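You operate a simulated robot arm through the tools that you are given. There is no shell and no other tool. Be economical: measure what you need, move in short steps, check, and stop when the job is done.

You are at the controls of a simulated two-armed robot. One attempt, no reset.

JOB
Clamp the Tamrelle carton, then add the two bottles its label lists and shut both flaps.
Fine: take them from the green rack. Set down upright: what you pick out.

The check looks at the end state, three seconds after you hand in, the way a careful person would. Anything else that was tipped, shoved, dropped, spilled or broken makes it a failure.

ROBOT AND FRAMES
Two 6-joint arms with two-finger parallel grippers on one trunk, on a base that drives. Base frame: it is fixed to the floor where the robot stands at the start and does not move with it; the origin is under the middle of the robot, x ahead of it, y to its left, z up. Units: mm, degrees, N and s.
The left shoulder is at the start at [-77, 177, 832], the right one opposite. With the tool pointing down near the work surface each hand reaches from about 100 to 740 mm from the robot's upright axis, wherever it stands, measured 20 degrees to its own side. Places, roughly: cells of the Tamrelle carton [600, -100, 700]; clamp handle [500, -100, 800]; left flap of the Tamrelle carton [600, 100, 900]; right flap of the Tamrelle carton [600, -200, 900]. Payload 1.57 kg a hand.
The tool frame of a hand sits at the grasp point between the pads (the TCP): z along the fingers, y along the line on which they close. The tips reach 30 mm beyond it. The gripper opens to 80 mm. The fingers are 17 mm wide and 12 mm thick; the gripper's body (40 by 82 mm) begins 80 mm behind the TCP.
Orientation is that of the tool frame in the base frame, as [roll, pitch, yaw] about the fixed x, y, z axes, in that order (R = Rz(yaw) Ry(pitch) Rx(roll)). With the fingers straight down and closing along the base's y, the tool's x points along the base's -x, its y along +y and its z along -z.

CONTROLS
- The arms move only by the tool send_rows. It takes "left_motion", "right_motion" or both (then of equal length, played together; a hand with none holds still); each is a list of rows, each a list of 6 numbers: the shift along the base's x, y, z in units of 50 mm (1.0 is 50 mm), then the turn, a rotation vector about the base's x, y, z in units of 6 degrees (1.0 is 6 degrees). In form: [[tx, ty, tz, ax, ay, az], ...]. A call has 1 to 8 rows; each row shifts and turns the commanded pose from where the row before left it. "left_grip" and "right_grip" are, for a hand that has rows, the finger opening in mm, from 0 to 80, set as the call begins (left out, the last holds). A call with a number of a shift or a turn outside -1 to 1 is refused whole. Rows are played at 5 a second. More than 50 mm and 8.6 degrees between two rows, or a gripper value outside its range, and nothing of the call is played. A pose out of reach is approached as far as the arm can. The call stops where the force on the tool passes 40 N (or 10 N more than at its start, if that is more) or the arm is blocked; 0.2 s more then pass. Each finger travels about 72 mm/s and halts on what it meets, pressing with about 37 N; the grip force reading is that of the motor and also rises with nothing between the fingers. The clock runs only during rows and for 0.2 s after the last one: add rows that do not move to give the fingers time. The reply holds the time, the measured pose of the TCP, the force on the tool along the base axes, the opening and the grip force, in the units named above and with some noise, with the torque about the TCP (base axes, N m) and any sound that the robot's microphone picked up, and new pictures: "views" is both (left out), scene, wrist or none (wrist: the cameras of the hands that moved).
- Cameras (640 x 400 px; columns grow to the right, rows downward): "scene" is now at [22.8, 21.9, 1554.3]; the picture's right is [0.19, -0.98, 0.00], its down [-0.72, -0.14, -0.68] and it looks along [0.66, 0.13, -0.74] (base axes); focal length 270 px, centre (320, 200). "left" rides on the left gripper at [72, 7, -122] in its tool frame; the picture's right is [-0.09, 1.00, 0.00], its down [-0.84, -0.08, -0.54] and it looks along [-0.54, -0.05, 0.84] (tool axes); focal length 238 px, centre (320, 200). "right" rides on the right gripper at [72, -7, -122] in its tool frame; the picture's right is [0.09, 1.00, 0.00], its down [-0.84, 0.08, -0.54] and it looks along [-0.54, 0.05, 0.84] (tool axes); focal length 238 px, centre (320, 200). There is no depth. A picture from a camera that has moved, and an enlarged one, comes with that camera's place and axes in the base frame and with its lens. The place of the scene camera against the robot may be out by one fixed shift of up to 18 mm in any direction.
- raise_lower(by): slides the trunk up (or, below 0, down) by that many mm; the arms and the scene camera ride with it, the base frame stays. It gives what a move gives, with no picture.
- roll_base(legs): drives the robot by 1 to 6 legs, each [ahead, left, turn to the left] in mm, mm and degrees, along the robot's own axes; the way and the turn of a leg run together, so that a leg with both is an arc; at most 1500 mm and 180 degrees a leg. The arms and the cameras ride along, it lands a little off, and it stops where it bumps. It gives what a move gives, and a new picture of the scene camera.
- head_to(pan, tilt): turns the head with the scene camera to pan (to the left, within 143 degrees either way) and tilt (down, from -29 to 69), counted from straight ahead of the robot. It gives what a move gives, and a new picture of the scene camera.
- enlarge(camera, box): a new picture of the part [left, top, right, bottom] of that camera's present view, enlarged. The clock stands still meanwhile.
- close_job(): hands the job in; it is judged then, once.

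Go step by step. Nothing tells you exact positions but the pictures and the camera data: compare them with the known pose of the tool, close in by small moves and look again before you grip or let go. The budget is 120 turns and 260 pictures, counting those below and the enlarged ones. Unless the task says otherwise, let go and move clear before handing in, and close with one line.

The tools are called after "Emit:" by a JSON object that holds its "fn" and its "kwargs". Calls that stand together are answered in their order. send_rows: Moves the arms, as the interface text tells. Its arguments: {"type":"object","properties":{"left_motion":{"type":"array","items":{"type":"array","items":{"type":"number"}}},"left_grip":{"type":"number"},"right_motion":{"type":"array","items":{"type":"array","items":{"type":"number"}}},"right_grip":{"type":"number"},"views":{"type":"string","enum":["both","scene","wrist","none"]}},"required":[]} The other tools are called the same way: raise_lower (by) slides the trunk up or down; roll_base (legs) drives the base; head_to (pan, tilt) turns the head that bears the scene camera; enlarge (camera, box) takes an enlarged picture of a part of a camera's view; close_job () hands the job in.

At the start:

```text
clock: 0.0
left_position: [387.8, 211.9, 1233.8]
left_tcp_rot: [180.0, -0.1, 180.0]
left_wrist_force: [0.0, -0.7, 0.4]
left_wrist_torque: [-0.01, 0.0, -0.01]
left_width: 80.4
left_grasp_force: 0.0
right_position: [390.9, -136.8, 1225.8]
right_tcp_rot: [179.9, 0.0, -179.9]
right_wrist_force: [0.3, -0.2, -0.2]
right_wrist_torque: [0.01, -0.01, -0.04]
right_width: 79.8
right_grasp_force: 0.0
trunk travel left (down, up): [-275.0, 53.0]
robot x, y, heading: [1.1, 3.2, -0.2]
head pan, tilt: [10.9, 47.5]
```

scene: 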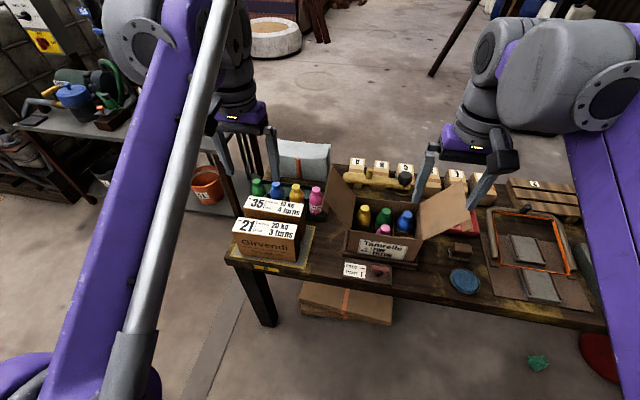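
right: 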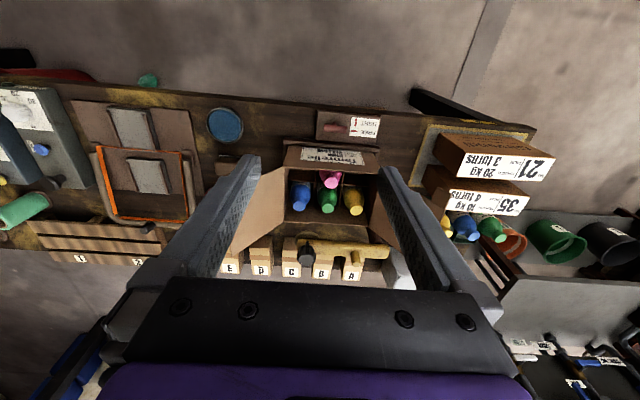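
left: 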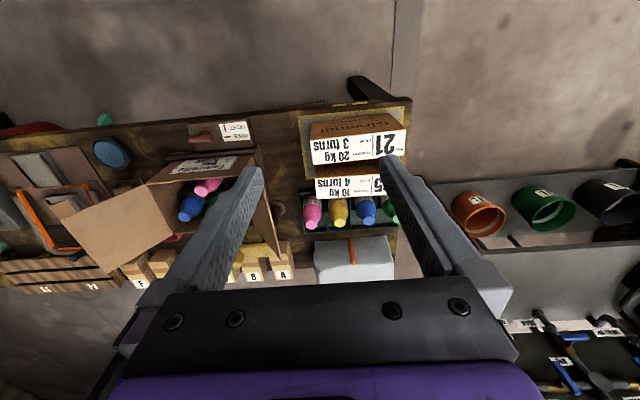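

I see the bench with the Tamrelle carton (four bottles already in it), a rack of bottles behind two Girvendi cartons, and a clamp frame on the right. I'll enlarge the details to read labels first.

Emit:
{"fn": "enlarge", "kwargs": {"camera": "scene", "box": [320, 150, 480, 290]}}

Emit:
{"fn": "enlarge", "kwargs": {"camera": "scene", "box": [220, 140, 350, 280]}}

Emit:
{"fn": "enlarge", "kwargs": {"camera": "scene", "box": [420, 140, 620, 320]}}

Emit:
{"fn": "enlarge", "kwargs": {"camera": "right", "box": [200, 90, 420, 280]}}

```text
2.86 times, centred on (400, 220) of scene
camera zoom: at [22.8, 21.9, 1554.3], right [0.19, -0.98, 0.0], down [-0.72, -0.14, -0.68], along [0.66, 0.13, -0.74], focal length 771 px, centre (91, 143)
```

zoom: 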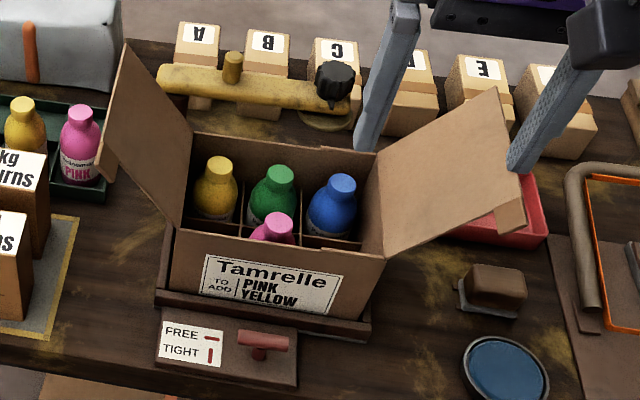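

```text
2.86 times, centred on (285, 210) of scene
camera zoom: at [22.8, 21.9, 1554.3], right [0.19, -0.98, 0.0], down [-0.72, -0.14, -0.68], along [0.66, 0.13, -0.74], focal length 771 px, centre (420, 171)
```

zoom: 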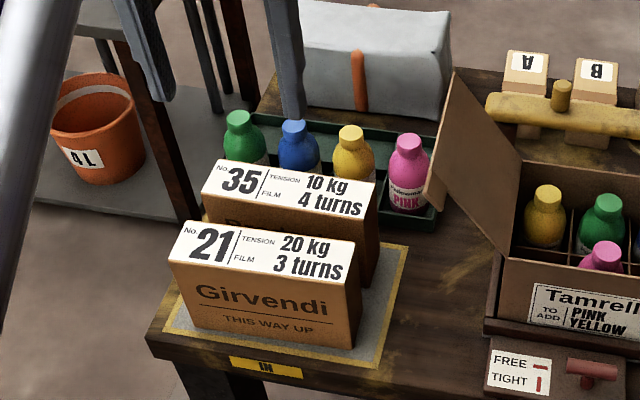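

```text
2.22 times, centred on (520, 230) of scene
camera zoom: at [22.8, 21.9, 1554.3], right [0.19, -0.98, 0.0], down [-0.72, -0.14, -0.68], along [0.66, 0.13, -0.74], focal length 600 px, centre (-124, 133)
```

zoom: 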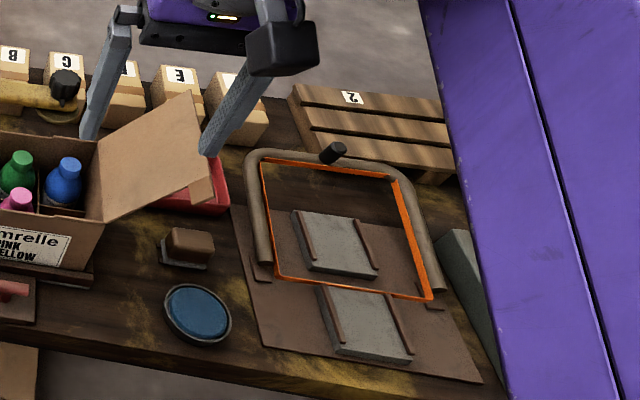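

```text
2.11 times, centred on (310, 185) of right
camera zoom: at [317.1, -143.4, 1346.9], right [-0.09, 1.0, 0.0], down [0.84, 0.08, 0.54], along [0.54, 0.05, -0.84], focal length 502 px, centre (341, 232)
```

zoom: 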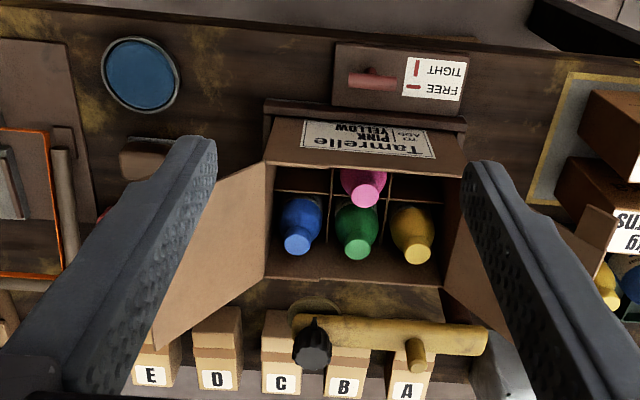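

The label asks for PINK and YELLOW; two front cells look empty. I'll bring the right hand closer to study the handle and the carton cells.

Emit:
{"fn": "send_rows", "kwargs": {"right_motion": [[0, 0.15, -0.95, 0, 0, 0], [0, 0.15, -0.95, 0, 0, 0], [0, 0.15, -0.95, 0, 0, 0], [0, 0.15, -0.95, 0, 0, 0], [0, 0.15, -0.95, 0, 0, 0], [-0.2, 0.15, -0.75, 0, 0, 0]], "views": "wrist"}}

```text
clock: 1.4
left_position: [387.8, 212.9, 1233.7]
left_tcp_rot: [180.0, 0.1, 179.9]
left_wrist_force: [0.0, 0.3, -0.4]
left_wrist_torque: [-0.02, 0.02, 0.01]
left_width: 79.7
left_grasp_force: 0.1
right_position: [380.4, -91.7, 949.1]
right_tcp_rot: [180.0, 0.0, -179.9]
right_wrist_force: [0.1, -1.3, 0.2]
right_wrist_torque: [-0.01, 0.02, -0.01]
right_width: 79.9
right_grasp_force: 0.2
trunk travel left (down, up): [-275.0, 53.0]
robot x, y, heading: [-0.3, 0.9, -0.1]
head pan, tilt: [10.9, 47.5]
camera right: at [306.3, -98.1, 1071.3], right [-0.09, 1.0, 0.0], down [0.84, 0.08, 0.54], along [0.54, 0.05, -0.84], focal length 238 px, centre (320, 200)
```

right: 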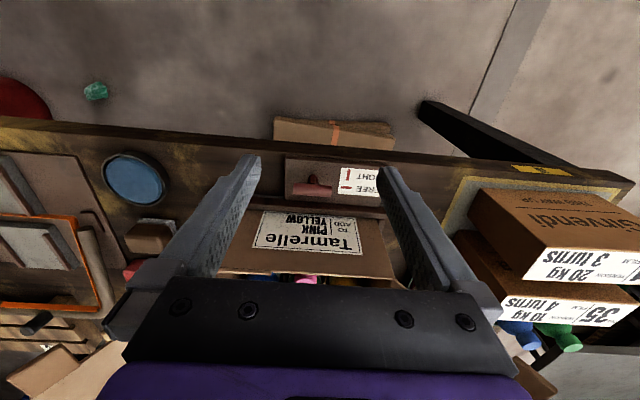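

Emit:
{"fn": "enlarge", "kwargs": {"camera": "right", "box": [260, 150, 420, 290]}}

```text
2.86 times, centred on (340, 220) of right
camera zoom: at [306.3, -98.1, 1071.3], right [-0.09, 1.0, 0.0], down [0.84, 0.08, 0.54], along [0.54, 0.05, -0.84], focal length 681 px, centre (263, 143)
```

zoom: 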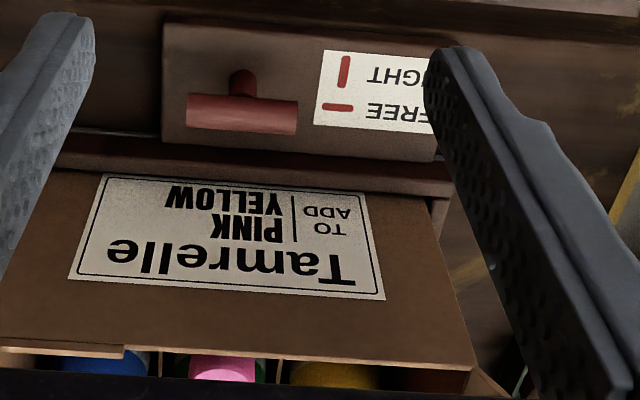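

The handle is a T-bar at about (474, -93, 785), lying along y (FREE); it must go along x (TIGHT). I'll turn the right hand a quarter turn so its fingers straddle the bar, then check from above.

Emit:
{"fn": "send_rows", "kwargs": {"right_motion": [[0.235, 0, 0, 0, 0, 1], [0.235, 0, 0, 0, 0, 1], [0.235, 0, 0, 0, 0, 1], [0.235, 0, 0, 0, 0, 1], [0.235, 0, 0, 0, 0, 1], [0.235, 0, 0, 0, 0, 1], [0.235, 0, 0, 0, 0, 1], [0.235, 0, 0, 0, 0, 1]], "right_grip": 50, "views": "none"}}

Emit:
{"fn": "send_rows", "kwargs": {"right_motion": [[0, 0, 0, 0, 0, 1], [0, 0, 0, 0, 0, 1], [0, 0, 0, 0, 0, 1], [0, 0, 0, 0, 0, 1], [0, 0, 0, 0, 0, 1], [0, 0, -0.5, 0, 0, 1], [0, 0, -0.5, 0, 0, 1], [0, 0, 0, 0, 0, 0]], "views": "both"}}

```text
clock: 3.2
left_position: [388.8, 212.3, 1233.0]
left_tcp_rot: [-180.0, 0.0, -179.9]
left_wrist_force: [-0.6, -0.4, -0.4]
left_wrist_torque: [-0.01, -0.03, 0.0]
left_width: 80.2
left_grasp_force: 0.0
right_position: [475.8, -91.7, 950.0]
right_tcp_rot: [180.0, 0.0, -131.9]
right_wrist_force: [-0.3, 0.4, 0.2]
right_wrist_torque: [0.02, 0.01, 0.0]
right_width: 50.0
right_grasp_force: 0.1
trunk travel left (down, up): [-275.0, 53.0]
robot x, y, heading: [0.2, -4.3, 0.2]
head pan, tilt: [10.9, 47.5]
```

```text
clock: 5.0
left_position: [387.2, 211.4, 1233.2]
left_tcp_rot: [180.0, 0.0, -180.0]
left_wrist_force: [1.4, 0.5, -0.8]
left_wrist_torque: [-0.01, 0.02, 0.01]
left_width: 80.0
left_grasp_force: 0.1
right_position: [475.1, -91.4, 900.4]
right_tcp_rot: [-179.9, 0.0, -89.9]
right_wrist_force: [0.9, 0.0, -0.4]
right_wrist_torque: [0.0, -0.01, 0.02]
right_width: 50.0
right_grasp_force: 0.0
trunk travel left (down, up): [-275.0, 53.0]
robot x, y, heading: [-0.4, 2.7, -0.0]
head pan, tilt: [10.9, 47.5]
camera scene: at [22.6, 21.9, 1554.3], right [0.19, -0.98, 0.0], down [-0.72, -0.14, -0.68], along [0.66, 0.13, -0.74], focal length 270 px, centre (320, 200)
camera right: at [479.8, -163.5, 1021.6], right [-1.0, -0.09, 0.0], down [-0.08, 0.84, 0.54], along [-0.05, 0.54, -0.84], focal length 238 px, centre (320, 200)
```

scene: 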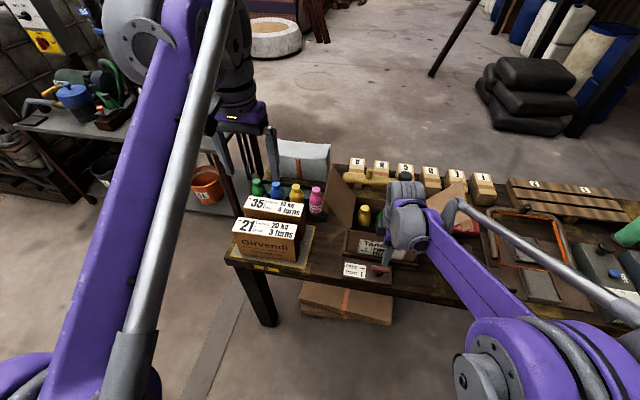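
right: 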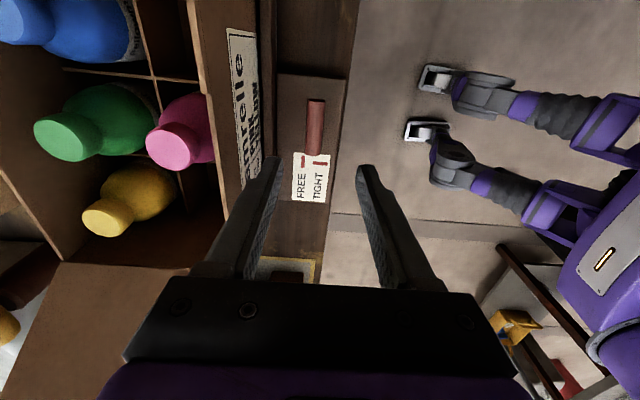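

The bar reads about (479, -96, 782). I'll descend straight over it and look before gripping.

Emit:
{"fn": "send_rows", "kwargs": {"right_motion": [[0.08, -0.08, -0.6, 0, 0, 0], [0, 0, -0.6, 0, 0, 0], [0, 0, -0.6, 0, 0, 0], [0, 0, -0.4, 0, 0, 0]], "views": "wrist"}}

```text
clock: 6.0
left_position: [387.6, 212.0, 1233.6]
left_tcp_rot: [180.0, 0.0, 180.0]
left_wrist_force: [0.5, 0.5, 0.1]
left_wrist_torque: [0.02, -0.02, 0.0]
left_width: 80.0
left_grasp_force: 0.0
right_position: [479.2, -94.8, 789.0]
right_tcp_rot: [-179.9, 0.0, -90.0]
right_wrist_force: [-0.9, -0.5, 0.1]
right_wrist_torque: [0.01, -0.02, 0.02]
right_width: 50.1
right_grasp_force: 0.0
trunk travel left (down, up): [-275.0, 53.0]
robot x, y, heading: [-0.8, -0.0, -0.1]
head pan, tilt: [10.9, 47.5]
camera right: at [484.4, -166.9, 910.8], right [-1.0, -0.09, 0.0], down [-0.08, 0.84, 0.54], along [-0.05, 0.54, -0.84], focal length 238 px, centre (320, 200)
```

right: 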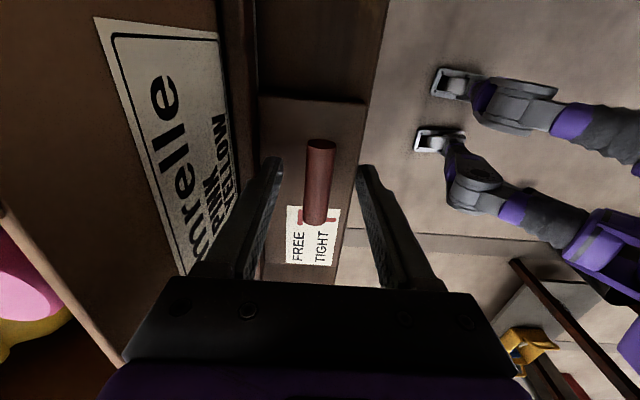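

The bar sits between the fingers. I'll lower slightly and close.

Emit:
{"fn": "send_rows", "kwargs": {"right_motion": [[-0.02, 0, -0.16, 0, 0, 0]], "views": "none"}}

Emit:
{"fn": "send_rows", "kwargs": {"right_motion": [[0, 0, 0, 0, 0, 0], [0, 0, 0, 0, 0, 0], [0, 0, 0, 0, 0, 0]], "right_grip": 0, "views": "wrist"}}

Emit:
{"fn": "send_rows", "kwargs": {"right_motion": [[0, 0, 0, 0, 0, -1], [0, 0, 0, 0, 0, -1]], "views": "wrist"}}

```text
clock: 6.4
left_position: [387.4, 211.9, 1233.7]
left_tcp_rot: [179.9, 0.1, 179.9]
left_wrist_force: [-0.2, -0.1, 0.3]
left_wrist_torque: [-0.01, -0.01, 0.01]
left_width: 80.2
left_grasp_force: 0.1
right_position: [477.7, -96.2, 782.5]
right_tcp_rot: [-180.0, -0.1, -90.0]
right_wrist_force: [-0.5, -0.3, 0.2]
right_wrist_torque: [0.02, 0.02, -0.01]
right_width: 49.9
right_grasp_force: 0.0
trunk travel left (down, up): [-275.0, 53.0]
robot x, y, heading: [-2.5, 1.1, -0.0]
head pan, tilt: [10.9, 47.5]
```

```text
clock: 7.2
left_position: [389.2, 212.9, 1233.4]
left_tcp_rot: [180.0, -0.1, -180.0]
left_wrist_force: [-0.7, 0.4, 0.1]
left_wrist_torque: [-0.02, 0.01, 0.04]
left_width: 80.0
left_grasp_force: 0.0
right_position: [480.0, -96.4, 781.9]
right_tcp_rot: [-179.9, 0.0, -90.0]
right_wrist_force: [23.3, -1.4, 10.9]
right_wrist_torque: [0.08, -0.22, -0.06]
right_width: 16.7
right_grasp_force: 32.0
trunk travel left (down, up): [-275.0, 53.0]
robot x, y, heading: [2.5, -1.5, 0.2]
head pan, tilt: [10.9, 47.5]
camera right: at [485.3, -167.1, 903.5], right [-1.0, -0.09, 0.0], down [-0.08, 0.84, 0.54], along [-0.05, 0.54, -0.84], focal length 238 px, centre (320, 200)
```

right: 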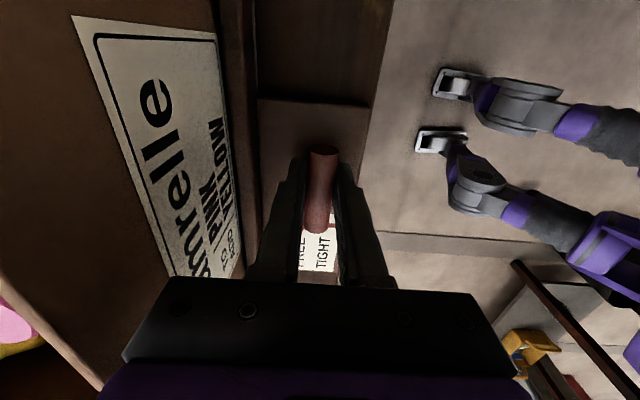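

```text
clock: 7.8
left_position: [389.7, 213.2, 1234.5]
left_tcp_rot: [-180.0, 0.0, -180.0]
left_wrist_force: [0.7, -0.6, -0.8]
left_wrist_torque: [-0.01, 0.01, -0.01]
left_width: 80.0
left_grasp_force: 0.0
right_position: [479.9, -95.1, 781.7]
right_tcp_rot: [-179.9, 0.0, -102.0]
right_wrist_force: [27.4, 1.4, 16.0]
right_wrist_torque: [-0.5, 0.0, -0.04]
right_width: 16.8
right_grasp_force: 32.0
trunk travel left (down, up): [-275.0, 53.0]
robot x, y, heading: [2.3, 2.9, 0.2]
head pan, tilt: [10.9, 47.5]
camera right: at [469.6, -166.9, 903.5], right [-0.99, 0.12, 0.0], down [0.1, 0.83, 0.54], along [0.06, 0.54, -0.84], focal length 238 px, centre (320, 200)
```

right: 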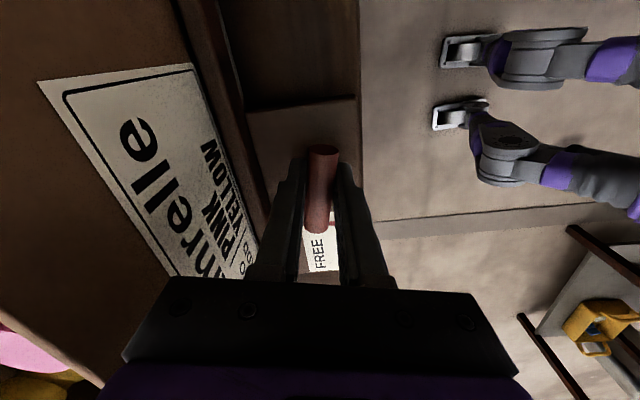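

The bar turns with the hand with low torque. I'll recentre a little to shed side force and continue the quarter turn.

Emit:
{"fn": "send_rows", "kwargs": {"right_motion": [[0.08, 0, 0.03, 0, 0, 0], [0, 0, 0, 0, 0, -1], [0, 0, 0, 0, 0, -1], [0, 0, 0, 0, 0, -1]], "views": "none"}}

```text
clock: 8.8
left_position: [386.3, 212.3, 1234.6]
left_tcp_rot: [180.0, -0.1, -180.0]
left_wrist_force: [-0.5, -0.3, 0.2]
left_wrist_torque: [0.0, 0.01, 0.01]
left_width: 79.7
left_grasp_force: 0.0
right_position: [478.8, -96.1, 784.0]
right_tcp_rot: [179.9, -0.2, -120.0]
right_wrist_force: [-23.3, 8.5, -28.8]
right_wrist_torque: [-0.02, 0.06, 0.04]
right_width: 16.9
right_grasp_force: 32.0
trunk travel left (down, up): [-275.0, 53.0]
robot x, y, heading: [-0.7, -0.1, -0.0]
head pan, tilt: [10.9, 47.5]
```

Slightly overcorrected; I'll take back half and continue.

Emit:
{"fn": "send_rows", "kwargs": {"right_motion": [[-0.04, 0, -0.025, 0, 0, 0], [0, 0, 0, 0, 0, -1], [0, 0, 0, 0, 0, -1], [0, 0, 0, 0, 0, -1], [0, 0, 0, 0, 0, -1]], "views": "none"}}

Emit:
{"fn": "send_rows", "kwargs": {"right_motion": [[0, 0, 0, 0, 0, -1], [0, 0, 0, 0, 0, -1], [0, 0, 0, 0, 0, -1], [0, 0, 0, 0, 0, -1]], "views": "wrist"}}

```text
clock: 10.0
left_position: [386.8, 213.9, 1234.8]
left_tcp_rot: [-179.9, 0.1, -179.9]
left_wrist_force: [0.1, 0.6, -0.3]
left_wrist_torque: [-0.01, 0.0, -0.01]
left_width: 80.0
left_grasp_force: 0.1
right_position: [478.7, -92.8, 783.8]
right_tcp_rot: [-179.9, 0.0, -144.0]
right_wrist_force: [-21.9, 16.2, -9.9]
right_wrist_torque: [-0.04, 0.32, 0.06]
right_width: 16.7
right_grasp_force: 31.6
trunk travel left (down, up): [-275.0, 53.0]
robot x, y, heading: [-1.6, 1.7, -0.4]
head pan, tilt: [10.9, 47.5]
```

```text
clock: 11.0
left_position: [386.3, 214.5, 1234.2]
left_tcp_rot: [180.0, 0.0, 180.0]
left_wrist_force: [0.8, 0.0, 0.9]
left_wrist_torque: [0.02, -0.02, 0.0]
left_width: 80.0
left_grasp_force: 0.1
right_position: [478.1, -93.4, 783.0]
right_tcp_rot: [180.0, 0.0, -168.1]
right_wrist_force: [-26.4, 21.9, -10.3]
right_wrist_torque: [0.07, -0.17, 0.05]
right_width: 16.9
right_grasp_force: 31.9
trunk travel left (down, up): [-275.0, 53.0]
robot x, y, heading: [0.9, 0.8, 0.1]
head pan, tilt: [10.9, 47.5]
camera right: at [407.7, -114.8, 905.0], right [-0.3, 0.96, 0.0], down [0.8, 0.25, 0.54], along [0.52, 0.16, -0.84], focal length 238 px, centre (320, 200)
```

right: 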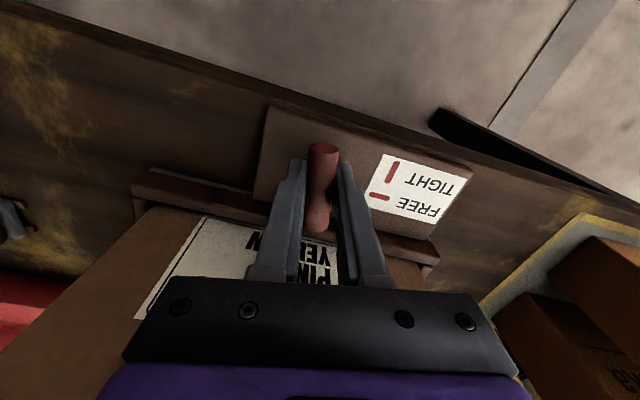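

Emit:
{"fn": "send_rows", "kwargs": {"right_motion": [[-0.04, 0.03, -0.01, 0, 0, -0.5], [0, 0, 0, 0, 0, -1], [0, 0, 0, 0, 0, -0.5], [0, 0, 0, 0, 0, 0]], "views": "none"}}

Emit:
{"fn": "send_rows", "kwargs": {"right_motion": [[0, 0, 0, 0, 0, -0.8], [0, 0, 0, 0, 0, 0]], "views": "wrist"}}

```text
clock: 12.0
left_position: [385.2, 214.2, 1234.1]
left_tcp_rot: [-179.9, 0.1, -180.0]
left_wrist_force: [0.3, 0.6, -0.3]
left_wrist_torque: [0.01, -0.04, -0.01]
left_width: 79.9
left_grasp_force: 0.0
right_position: [477.6, -92.6, 783.3]
right_tcp_rot: [180.0, 0.2, 180.0]
right_wrist_force: [-2.8, 16.6, 21.5]
right_wrist_torque: [0.19, 0.64, 0.06]
right_width: 16.7
right_grasp_force: 32.2
trunk travel left (down, up): [-275.0, 53.0]
robot x, y, heading: [-0.3, -0.3, 0.1]
head pan, tilt: [10.9, 47.5]
```

```text
clock: 12.6
left_position: [386.5, 215.1, 1234.5]
left_tcp_rot: [-179.9, 0.1, -180.0]
left_wrist_force: [-0.4, 1.0, -0.4]
left_wrist_torque: [0.01, 0.05, -0.04]
left_width: 80.0
left_grasp_force: 0.1
right_position: [477.4, -92.7, 784.1]
right_tcp_rot: [180.0, 0.2, 175.2]
right_wrist_force: [1.7, 16.5, 19.0]
right_wrist_torque: [0.17, -0.54, 0.74]
right_width: 17.8
right_grasp_force: 32.6
trunk travel left (down, up): [-275.0, 53.0]
robot x, y, heading: [-1.6, -0.5, 0.0]
head pan, tilt: [10.9, 47.5]
camera right: at [403.8, -93.3, 904.4], right [-0.01, 1.0, 0.0], down [0.84, 0.01, 0.54], along [0.54, 0.0, -0.84], focal length 238 px, centre (320, 200)
```

right: 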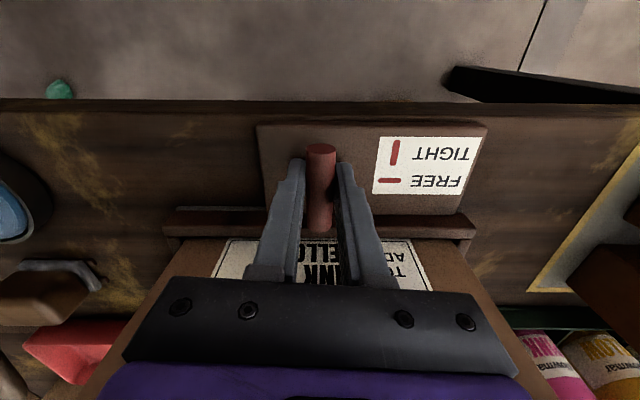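

The bar met its stop along x (torque rose past 90°), i.e. TIGHT. Release and rise clear, then view.

Emit:
{"fn": "send_rows", "kwargs": {"right_motion": [[0, 0, 0, 0, 0, 0.8], [0, 0, 0, 0, 0, 0]], "right_grip": 45, "views": "none"}}

Emit:
{"fn": "send_rows", "kwargs": {"right_motion": [[0, 0, 0.5, 0, 0, 0], [0, 0, 0.8, 0, 0, 0], [-0.4, 0, 1, 0, 0, 0], [-0.9, 0, 1, 0, 0, 0], [-0.9, -0.6, 1, 0, 0, 0], [-0.9, -0.8, 1, 0, 0, 0], [0, -1, 0, 0, 0, 0]], "views": "both"}}

Emit:
{"fn": "enlarge", "kwargs": {"camera": "scene", "box": [320, 150, 480, 290]}}

Emit:
{"fn": "enlarge", "kwargs": {"camera": "scene", "box": [230, 150, 350, 270]}}

```text
clock: 13.2
left_position: [387.4, 213.4, 1233.5]
left_tcp_rot: [180.0, -0.1, 180.0]
left_wrist_force: [0.1, 1.1, 0.9]
left_wrist_torque: [0.02, 0.02, 0.02]
left_width: 80.1
left_grasp_force: 0.1
right_position: [477.8, -94.5, 781.0]
right_tcp_rot: [-180.0, 0.0, -179.9]
right_wrist_force: [0.0, 0.1, 0.1]
right_wrist_torque: [0.0, 0.0, 0.0]
right_width: 44.9
right_grasp_force: 0.1
trunk travel left (down, up): [-275.0, 53.0]
robot x, y, heading: [-2.7, 0.2, -0.2]
head pan, tilt: [10.9, 47.5]
```

```text
refused: row 3 steps farther than a row can; nothing moved
```

```text
2.86 times, centred on (400, 220) of scene
camera zoom: at [22.8, 22.1, 1554.2], right [0.19, -0.98, 0.0], down [-0.72, -0.14, -0.68], along [0.66, 0.13, -0.74], focal length 771 px, centre (91, 143)
```

zoom: 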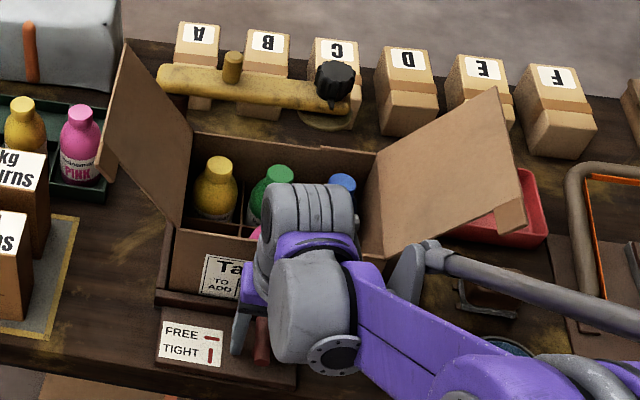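

```text
3.33 times, centred on (290, 210) of scene
camera zoom: at [22.8, 22.1, 1554.2], right [0.19, -0.98, 0.0], down [-0.72, -0.14, -0.68], along [0.66, 0.13, -0.74], focal length 899 px, centre (420, 167)
```

zoom: 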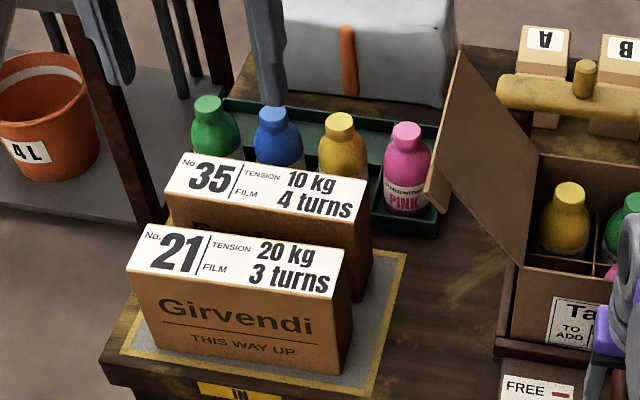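

Handle is along x now. I'll retract the right hand.

Emit:
{"fn": "send_rows", "kwargs": {"right_motion": [[0, 0, 0.5, 0, 0, 0], [0, 0, 0.9, 0, 0, 0], [-0.3, 0, 0.9, 0, 0, 0], [-0.6, -0.2, 0.7, 0, 0, 0], [-0.6, -0.6, 0.5, 0, 0, 0], [-0.5, -0.8, 0, 0, 0, 0], [0, -0.9, 0, 0, 0, 0]], "views": "wrist"}}

Emit:
{"fn": "enlarge", "kwargs": {"camera": "scene", "box": [320, 150, 480, 290]}}

Emit:
{"fn": "enlarge", "kwargs": {"camera": "left", "box": [160, 100, 420, 300]}}

```text
clock: 14.8
left_position: [387.8, 211.2, 1234.8]
left_tcp_rot: [-179.9, 0.0, -180.0]
left_wrist_force: [0.2, 0.0, 0.0]
left_wrist_torque: [0.0, -0.01, 0.0]
left_width: 80.1
left_grasp_force: 0.0
right_position: [378.1, -220.3, 957.1]
right_tcp_rot: [180.0, -0.1, -180.0]
right_wrist_force: [0.0, 0.1, -0.6]
right_wrist_torque: [0.01, 0.0, 0.01]
right_width: 45.0
right_grasp_force: 0.0
trunk travel left (down, up): [-275.0, 53.0]
robot x, y, heading: [-0.7, 3.1, -0.2]
head pan, tilt: [10.9, 47.5]
camera right: at [304.3, -227.2, 1078.5], right [-0.09, 1.0, 0.0], down [0.84, 0.08, 0.54], along [0.54, 0.05, -0.84], focal length 238 px, centre (320, 200)
```

right: 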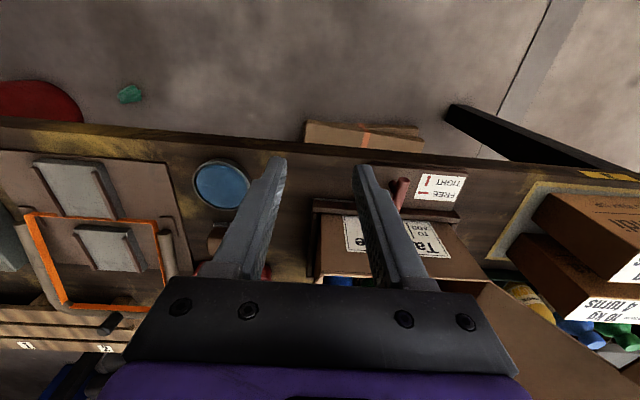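

```text
2.86 times, centred on (400, 220) of scene
camera zoom: at [23.5, 21.0, 1554.3], right [0.19, -0.98, 0.0], down [-0.72, -0.14, -0.68], along [0.66, 0.13, -0.74], focal length 771 px, centre (91, 143)
```

zoom: 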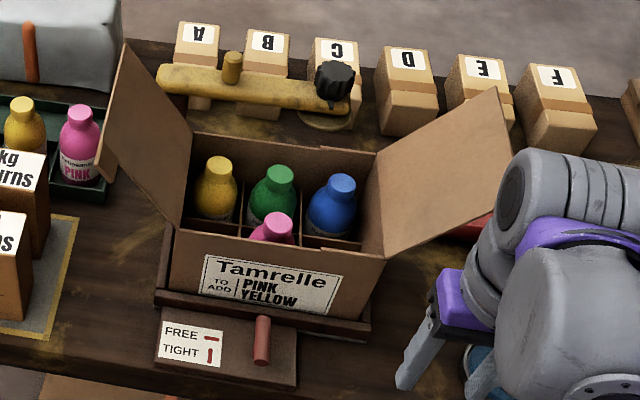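

```text
2.00 times, centred on (290, 200) of left
camera zoom: at [317.6, 217.2, 1356.9], right [0.09, 1.0, 0.0], down [0.84, -0.08, 0.54], along [0.54, -0.05, -0.84], focal length 477 px, centre (380, 200)
```

zoom: 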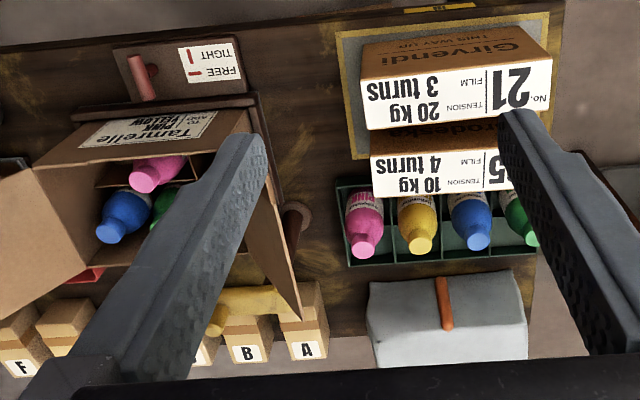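

Handle TIGHT. Now I'll bring the left hand near the rack to locate the bottles well.

Emit:
{"fn": "send_rows", "kwargs": {"left_motion": [[0.6, -0.135, -0.67, 0, 0, 0], [0.6, -0.135, -0.67, 0, 0, 0], [0.6, -0.135, -0.67, 0, 0, 0], [0.6, -0.135, -0.67, 0, 0, 0], [0.6, -0.135, -0.67, 0, 0, 0], [0.6, -0.135, -0.67, 0, 0, 0], [0.6, -0.135, -0.67, 0, 0, 0]], "views": "both"}}

```text
clock: 16.4
left_position: [598.6, 164.5, 998.4]
left_tcp_rot: [-179.9, 0.0, 180.0]
left_wrist_force: [-0.2, 0.0, -0.7]
left_wrist_torque: [-0.01, -0.03, 0.0]
left_width: 80.2
left_grasp_force: 0.1
right_position: [379.4, -218.0, 957.1]
right_tcp_rot: [179.9, 0.0, 179.9]
right_wrist_force: [-1.0, -1.4, 0.1]
right_wrist_torque: [0.01, -0.01, 0.04]
right_width: 45.2
right_grasp_force: 0.1
trunk travel left (down, up): [-275.0, 53.0]
robot x, y, heading: [-4.7, -0.2, -0.0]
head pan, tilt: [10.9, 47.5]
camera scene: at [24.4, 21.9, 1554.3], right [0.19, -0.98, 0.0], down [-0.72, -0.14, -0.67], along [0.66, 0.13, -0.74], focal length 270 px, centre (320, 200)
camera left: at [528.7, 170.7, 1121.8], right [0.09, 1.0, 0.0], down [0.84, -0.08, 0.54], along [0.54, -0.05, -0.84], focal length 238 px, centre (320, 200)
```

scene: 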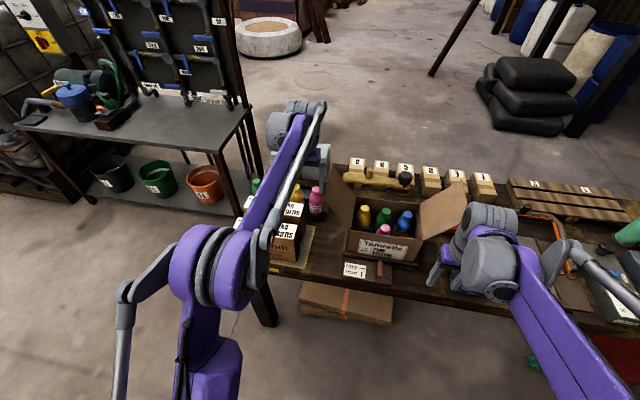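
left: 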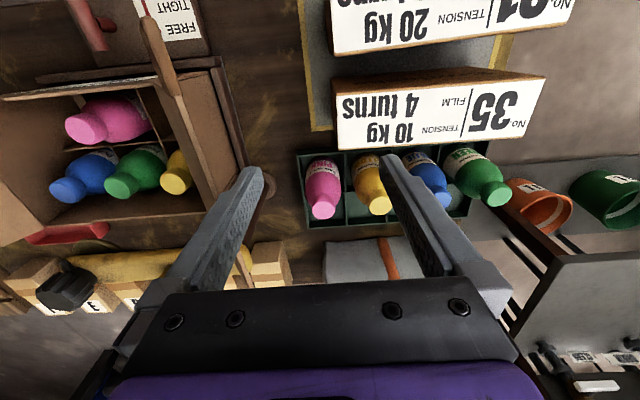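

I need parallax; I'll shift the left hand forward and look again.

Emit:
{"fn": "send_rows", "kwargs": {"left_motion": [[0.9, 0.1, 0, 0, 0, 0], [0.9, 0.1, 0, 0, 0, 0]], "views": "wrist"}}

Emit:
{"fn": "enlarge", "kwargs": {"camera": "left", "box": [160, 0, 480, 200]}}

```text
clock: 17.0
left_position: [656.1, 176.3, 988.3]
left_tcp_rot: [-179.9, 0.1, 180.0]
left_wrist_force: [-0.2, 0.0, 0.5]
left_wrist_torque: [-0.02, -0.04, -0.01]
left_width: 80.1
left_grasp_force: 0.1
left hand out of reach, approached as far as the arm can: row 2
right_position: [374.8, -219.8, 957.7]
right_tcp_rot: [180.0, 0.1, -180.0]
right_wrist_force: [-0.2, 0.0, 0.2]
right_wrist_torque: [0.01, -0.02, -0.04]
right_width: 45.0
right_grasp_force: 0.0
trunk travel left (down, up): [-275.0, 53.0]
robot x, y, heading: [1.6, -1.8, 0.1]
head pan, tilt: [10.9, 47.5]
camera left: at [584.8, 181.7, 1111.3], right [0.09, 1.0, 0.0], down [0.84, -0.08, 0.54], along [0.54, -0.05, -0.84], focal length 238 px, centre (320, 200)
```

left: 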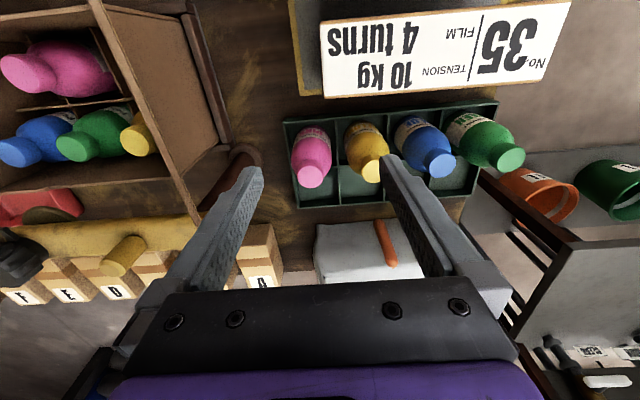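

```text
2.00 times, centred on (320, 100) of left
camera zoom: at [584.8, 181.7, 1111.3], right [0.09, 1.0, 0.0], down [0.84, -0.08, 0.54], along [0.54, -0.05, -0.84], focal length 477 px, centre (320, 400)
```

zoom: 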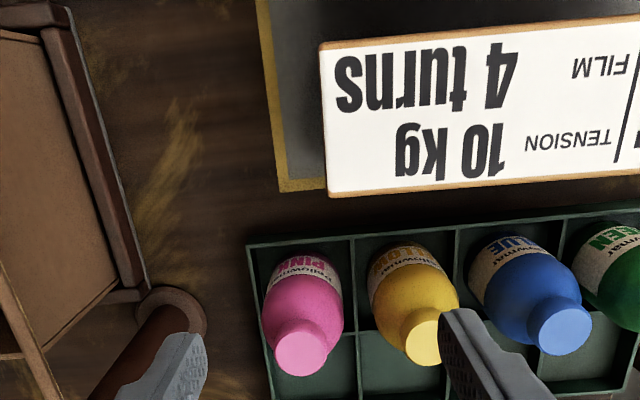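

Pink cap top ≈ (703, 159, 873), yellow ≈ (703, 228, 873); the front cells are near (575, -25) and (575, -160). Reach is marginal, so I'll pull the left hand back and drive the base ahead a little.

Emit:
{"fn": "send_rows", "kwargs": {"left_motion": [[-0.9, 0, 0.2, 0, 0, 0], [-0.9, 0, 0, 0, 0, 0]], "right_motion": [[-0.9, 0, 0, 0, 0, 0], [-0.9, 0, 0, 0, 0, 0]], "views": "none"}}

Emit:
{"fn": "roll_base", "kwargs": {"legs": [[90, 0, 0]]}}

```text
clock: 17.6
left_position: [563.6, 176.2, 998.7]
left_tcp_rot: [180.0, 0.1, -180.0]
left_wrist_force: [-0.3, -0.1, 0.8]
left_wrist_torque: [-0.02, -0.03, 0.0]
left_width: 80.1
left_grasp_force: 0.0
right_position: [285.2, -221.1, 958.5]
right_tcp_rot: [180.0, 0.2, -180.0]
right_wrist_force: [-0.4, 0.3, 0.2]
right_wrist_torque: [0.03, -0.01, -0.02]
right_width: 45.0
right_grasp_force: 0.0
trunk travel left (down, up): [-275.0, 53.0]
robot x, y, heading: [2.8, 4.0, 0.1]
head pan, tilt: [10.9, 47.5]
```

```text
clock: 18.7
left_position: [655.8, 175.8, 998.4]
left_tcp_rot: [179.9, 0.0, 180.0]
left_wrist_force: [0.4, 0.4, -0.8]
left_wrist_torque: [0.0, 0.03, 0.02]
left_width: 80.2
left_grasp_force: 0.0
right_position: [377.9, -220.2, 956.8]
right_tcp_rot: [-180.0, 0.0, 179.9]
right_wrist_force: [0.5, -0.2, 0.5]
right_wrist_torque: [0.01, 0.0, 0.03]
right_width: 44.8
right_grasp_force: 0.1
trunk travel left (down, up): [-275.0, 53.0]
robot x, y, heading: [91.4, 0.6, 0.0]
head pan, tilt: [10.9, 47.5]
camera scene: at [112.4, 21.8, 1554.2], right [0.19, -0.98, 0.0], down [-0.72, -0.14, -0.68], along [0.66, 0.13, -0.74], focal length 270 px, centre (320, 200)
```

scene: 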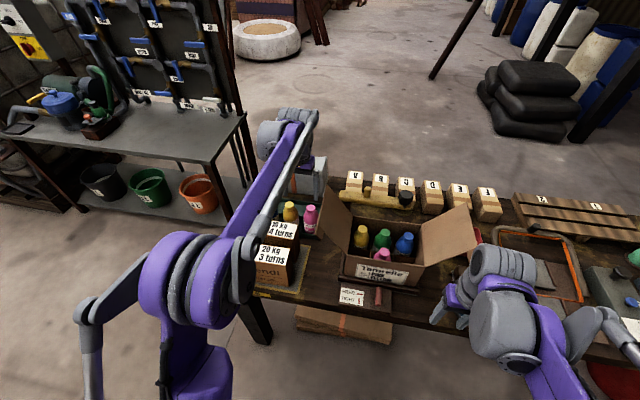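

Drove cleanly. Now position the left hand above the pink bottle with a 50 mm opening and check.

Emit:
{"fn": "send_rows", "kwargs": {"left_motion": [[0.48, -0.17, 0, 0, 0, 0], [0.47, -0.17, -0.5, 0, 0, 0], [0, 0, -0.6, 0, 0, 0]], "left_grip": 52, "views": "both"}}

Emit:
{"fn": "enlarge", "kwargs": {"camera": "left", "box": [160, 40, 480, 240]}}

```text
clock: 19.5
left_position: [703.3, 157.5, 942.3]
left_tcp_rot: [-180.0, 0.0, 180.0]
left_wrist_force: [-0.2, -0.3, -0.1]
left_wrist_torque: [-0.02, -0.03, 0.04]
left_width: 52.1
left_grasp_force: 0.0
right_position: [376.9, -221.2, 956.9]
right_tcp_rot: [179.9, 0.0, 180.0]
right_wrist_force: [0.5, -0.5, -0.5]
right_wrist_torque: [-0.03, -0.02, -0.01]
right_width: 45.0
right_grasp_force: 0.1
trunk travel left (down, up): [-275.0, 53.0]
robot x, y, heading: [84.9, 2.2, -0.1]
head pan, tilt: [10.9, 47.5]
camera scene: at [111.4, 22.0, 1554.3], right [0.19, -0.98, 0.0], down [-0.72, -0.14, -0.68], along [0.66, 0.13, -0.74], focal length 270 px, centre (320, 200)
camera left: at [632.6, 163.8, 1065.2], right [0.09, 1.0, 0.0], down [0.84, -0.08, 0.54], along [0.54, -0.05, -0.84], focal length 238 px, centre (320, 200)
```

scene: 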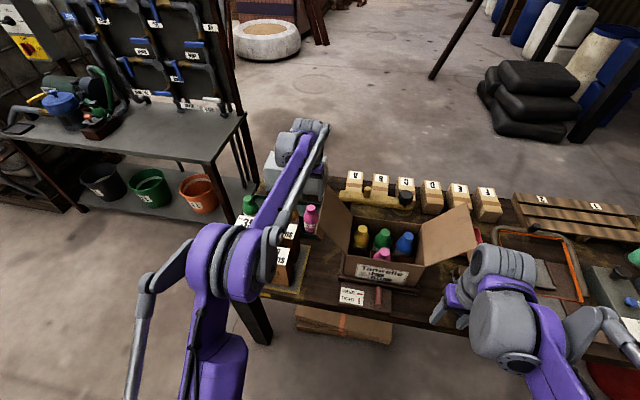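
left: 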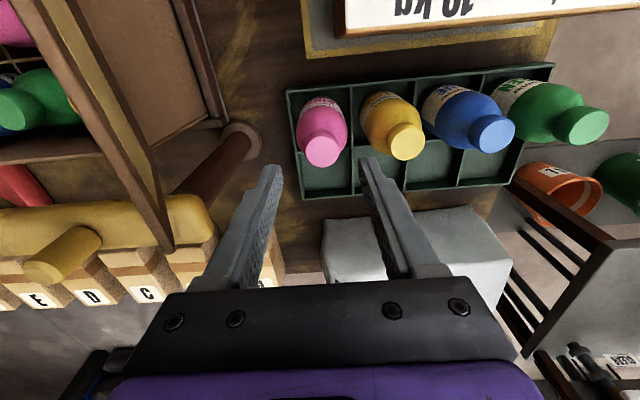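

```text
2.00 times, centred on (320, 140) of left
camera zoom: at [632.6, 163.8, 1065.2], right [0.09, 1.0, 0.0], down [0.84, -0.08, 0.54], along [0.54, -0.05, -0.84], focal length 477 px, centre (320, 320)
```

zoom: 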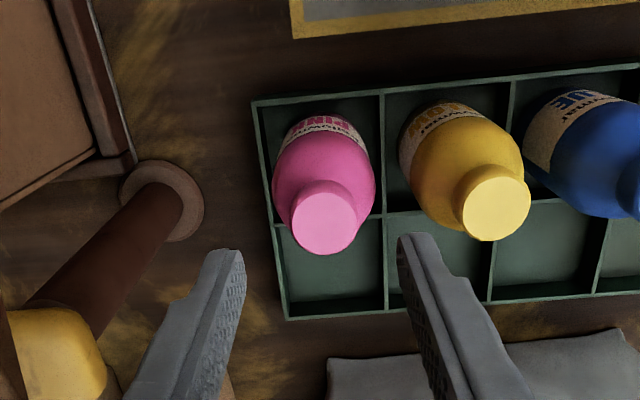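

Refined: pink cap top ≈ (710, 159.5, 863). Descend in two steps around the cap.

Emit:
{"fn": "send_rows", "kwargs": {"left_motion": [[0.14, 0.04, -0.5, 0, 0, 0], [0, 0, -0.5, 0, 0, 0]], "views": "wrist"}}

```text
clock: 20.1
left_position: [709.6, 159.9, 893.0]
left_tcp_rot: [180.0, 0.0, 180.0]
left_wrist_force: [-0.4, -0.1, -0.4]
left_wrist_torque: [-0.05, 0.02, 0.0]
left_width: 52.1
left_grasp_force: 0.0
right_position: [376.6, -221.6, 956.9]
right_tcp_rot: [180.0, 0.0, -180.0]
right_wrist_force: [0.6, -0.5, 0.1]
right_wrist_torque: [0.01, -0.02, -0.02]
right_width: 44.8
right_grasp_force: 0.0
trunk travel left (down, up): [-275.0, 53.0]
robot x, y, heading: [88.4, 0.5, 0.1]
head pan, tilt: [10.9, 47.5]
camera left: at [639.6, 165.5, 1015.8], right [0.09, 1.0, 0.0], down [0.84, -0.08, 0.54], along [0.54, -0.05, -0.84], focal length 238 px, centre (320, 200)
```

left: 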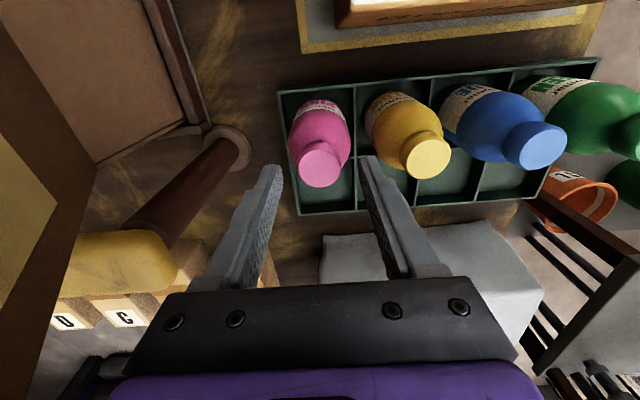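

Cap is centred between the fingers. Down 40 mm and close.

Emit:
{"fn": "send_rows", "kwargs": {"left_motion": [[0, 0, -0.4, 0, 0, 0], [0, 0, -0.4, 0, 0, 0]], "views": "none"}}

Emit:
{"fn": "send_rows", "kwargs": {"left_motion": [[0, 0, 0, 0, 0, 0], [0, 0, 0, 0, 0, 0], [0, 0, 0, 0, 0, 0]], "left_grip": 0, "views": "wrist"}}

```text
clock: 20.7
left_position: [711.1, 160.1, 853.0]
left_tcp_rot: [-180.0, -0.1, 179.9]
left_wrist_force: [0.3, 0.2, 0.3]
left_wrist_torque: [0.01, 0.0, 0.01]
left_width: 52.3
left_grasp_force: 0.1
right_position: [377.7, -221.3, 956.9]
right_tcp_rot: [179.9, 0.0, 180.0]
right_wrist_force: [-0.2, 0.1, -0.3]
right_wrist_torque: [0.01, -0.03, -0.01]
right_width: 45.1
right_grasp_force: 0.0
trunk travel left (down, up): [-275.0, 53.0]
robot x, y, heading: [88.7, -0.2, -0.2]
head pan, tilt: [10.9, 47.5]
```

```text
clock: 21.5
left_position: [711.0, 159.1, 852.6]
left_tcp_rot: [180.0, 0.1, -180.0]
left_wrist_force: [-0.3, -1.0, -0.7]
left_wrist_torque: [0.04, 0.05, 0.02]
left_width: 50.1
left_grasp_force: 37.3
right_position: [378.2, -220.8, 956.2]
right_tcp_rot: [-180.0, 0.0, -179.9]
right_wrist_force: [-0.2, -0.2, 0.7]
right_wrist_torque: [0.0, 0.02, -0.01]
right_width: 45.2
right_grasp_force: 0.0
trunk travel left (down, up): [-275.0, 53.0]
robot x, y, heading: [86.7, 4.1, -0.1]
head pan, tilt: [10.9, 47.5]
camera left: at [639.7, 165.3, 975.5], right [0.09, 1.0, 0.0], down [0.84, -0.08, 0.54], along [0.54, -0.05, -0.84], focal length 238 px, centre (320, 200)
```

left: 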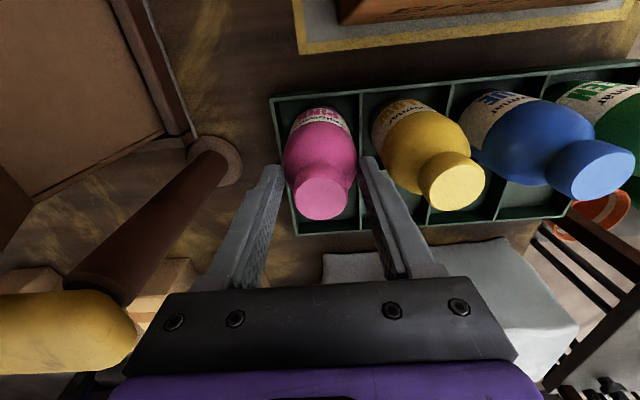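

The tips closed on the body's shoulder (50 mm wide), not on the cap. I'll open, rise 18 mm and grip the cap only.

Emit:
{"fn": "send_rows", "kwargs": {"left_motion": [[0, 0, 0, 0, 0, 0], [0, 0, 0.18, 0, 0, 0], [0, 0, 0.18, 0, 0, 0]], "left_grip": 54, "views": "none"}}

Emit:
{"fn": "send_rows", "kwargs": {"left_motion": [[0, 0, 0, 0, 0, 0], [0, 0, 0, 0, 0, 0], [0, 0, 0, 0, 0, 0]], "left_grip": 0, "views": "wrist"}}

Emit:
{"fn": "enlarge", "kwargs": {"camera": "scene", "box": [260, 170, 360, 260]}}

```text
clock: 22.3
left_position: [709.3, 160.4, 871.9]
left_tcp_rot: [-180.0, 0.1, 179.9]
left_wrist_force: [0.1, -0.6, 0.0]
left_wrist_torque: [0.0, 0.06, -0.02]
left_width: 54.2
left_grasp_force: 0.0
right_position: [376.8, -219.5, 957.2]
right_tcp_rot: [-179.9, 0.0, 179.9]
right_wrist_force: [-0.6, -0.7, -0.2]
right_wrist_torque: [-0.03, 0.01, -0.01]
right_width: 44.9
right_grasp_force: 0.1
trunk travel left (down, up): [-275.0, 53.0]
robot x, y, heading: [89.0, -0.4, 0.1]
head pan, tilt: [10.9, 47.5]
```

```text
clock: 23.1
left_position: [709.6, 159.7, 871.7]
left_tcp_rot: [-180.0, 0.1, -180.0]
left_wrist_force: [0.9, -1.1, 1.2]
left_wrist_torque: [0.06, -0.04, -0.01]
left_width: 30.9
left_grasp_force: 37.8
right_position: [376.2, -221.1, 958.2]
right_tcp_rot: [180.0, 0.0, -180.0]
right_wrist_force: [-1.0, 0.2, 0.5]
right_wrist_torque: [0.01, 0.04, 0.03]
right_width: 45.0
right_grasp_force: 0.0
trunk travel left (down, up): [-275.0, 53.0]
robot x, y, heading: [90.3, 3.3, 0.2]
head pan, tilt: [10.9, 47.5]
camera left: at [639.1, 165.2, 993.7], right [0.09, 1.0, 0.0], down [0.84, -0.08, 0.54], along [0.54, -0.05, -0.84], focal length 238 px, centre (320, 200)
```

left: 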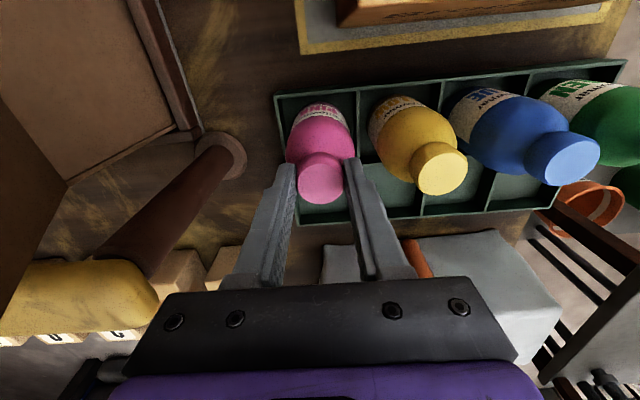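

```text
4.44 times, centred on (310, 215) of scene
camera zoom: at [111.9, 21.8, 1554.3], right [0.19, -0.98, 0.0], down [-0.72, -0.14, -0.68], along [0.66, 0.13, -0.74], focal length 1199 px, centre (364, 133)
```

zoom: 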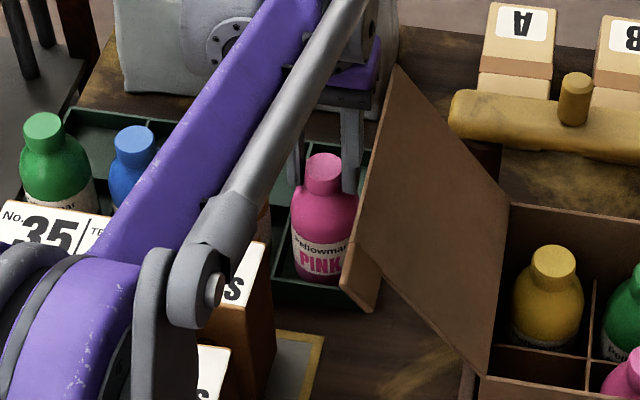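

Firm hold on the cap (31 mm). Lift it straight up first, then carry it around the front of the flap.

Emit:
{"fn": "send_rows", "kwargs": {"left_motion": [[0, 0, 0.6, 0, 0, 0], [0, 0, 0.7, 0, 0, 0], [0, 0, 0.7, 0, 0, 0], [-0.3, 0, 0.7, 0, 0, 0], [-0.6, 0, 0.7, 0, 0, 0], [-0.8, 0, 0.2, 0, 0, 0]], "views": "both"}}

```text
clock: 24.5
left_position: [622.0, 159.7, 1051.8]
left_tcp_rot: [-180.0, -0.1, -180.0]
left_wrist_force: [-0.6, 0.3, -2.7]
left_wrist_torque: [0.03, -0.04, -0.01]
left_width: 30.6
left_grasp_force: 37.1
right_position: [376.6, -220.2, 956.8]
right_tcp_rot: [179.9, 0.1, -180.0]
right_wrist_force: [-0.1, 0.6, -0.4]
right_wrist_torque: [0.02, 0.02, 0.01]
right_width: 45.1
right_grasp_force: 0.1
trunk travel left (down, up): [-275.0, 53.0]
robot x, y, heading: [90.1, -0.9, 0.0]
head pan, tilt: [10.9, 47.5]
camera scene: at [110.4, 21.9, 1554.2], right [0.19, -0.98, 0.0], down [-0.72, -0.14, -0.68], along [0.66, 0.13, -0.74], focal length 270 px, centre (320, 200)
camera left: at [552.2, 165.6, 1175.2], right [0.09, 1.0, 0.0], down [0.84, -0.08, 0.54], along [0.54, -0.05, -0.84], focal length 238 px, centre (320, 200)
```

scene: 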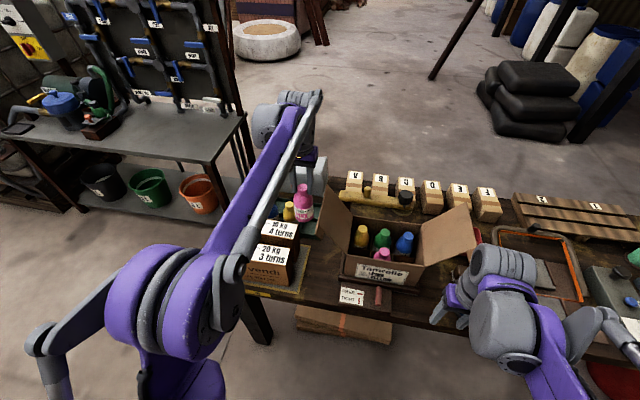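
left: 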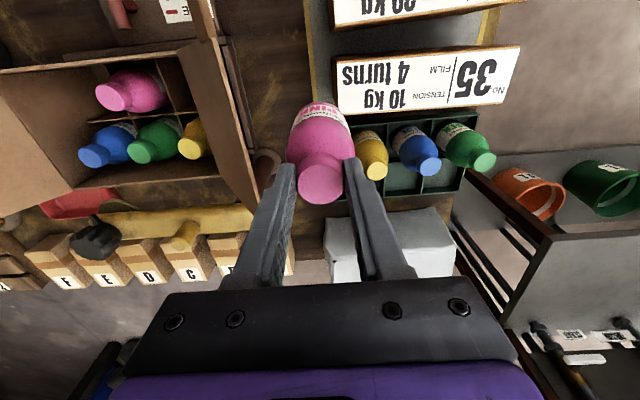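

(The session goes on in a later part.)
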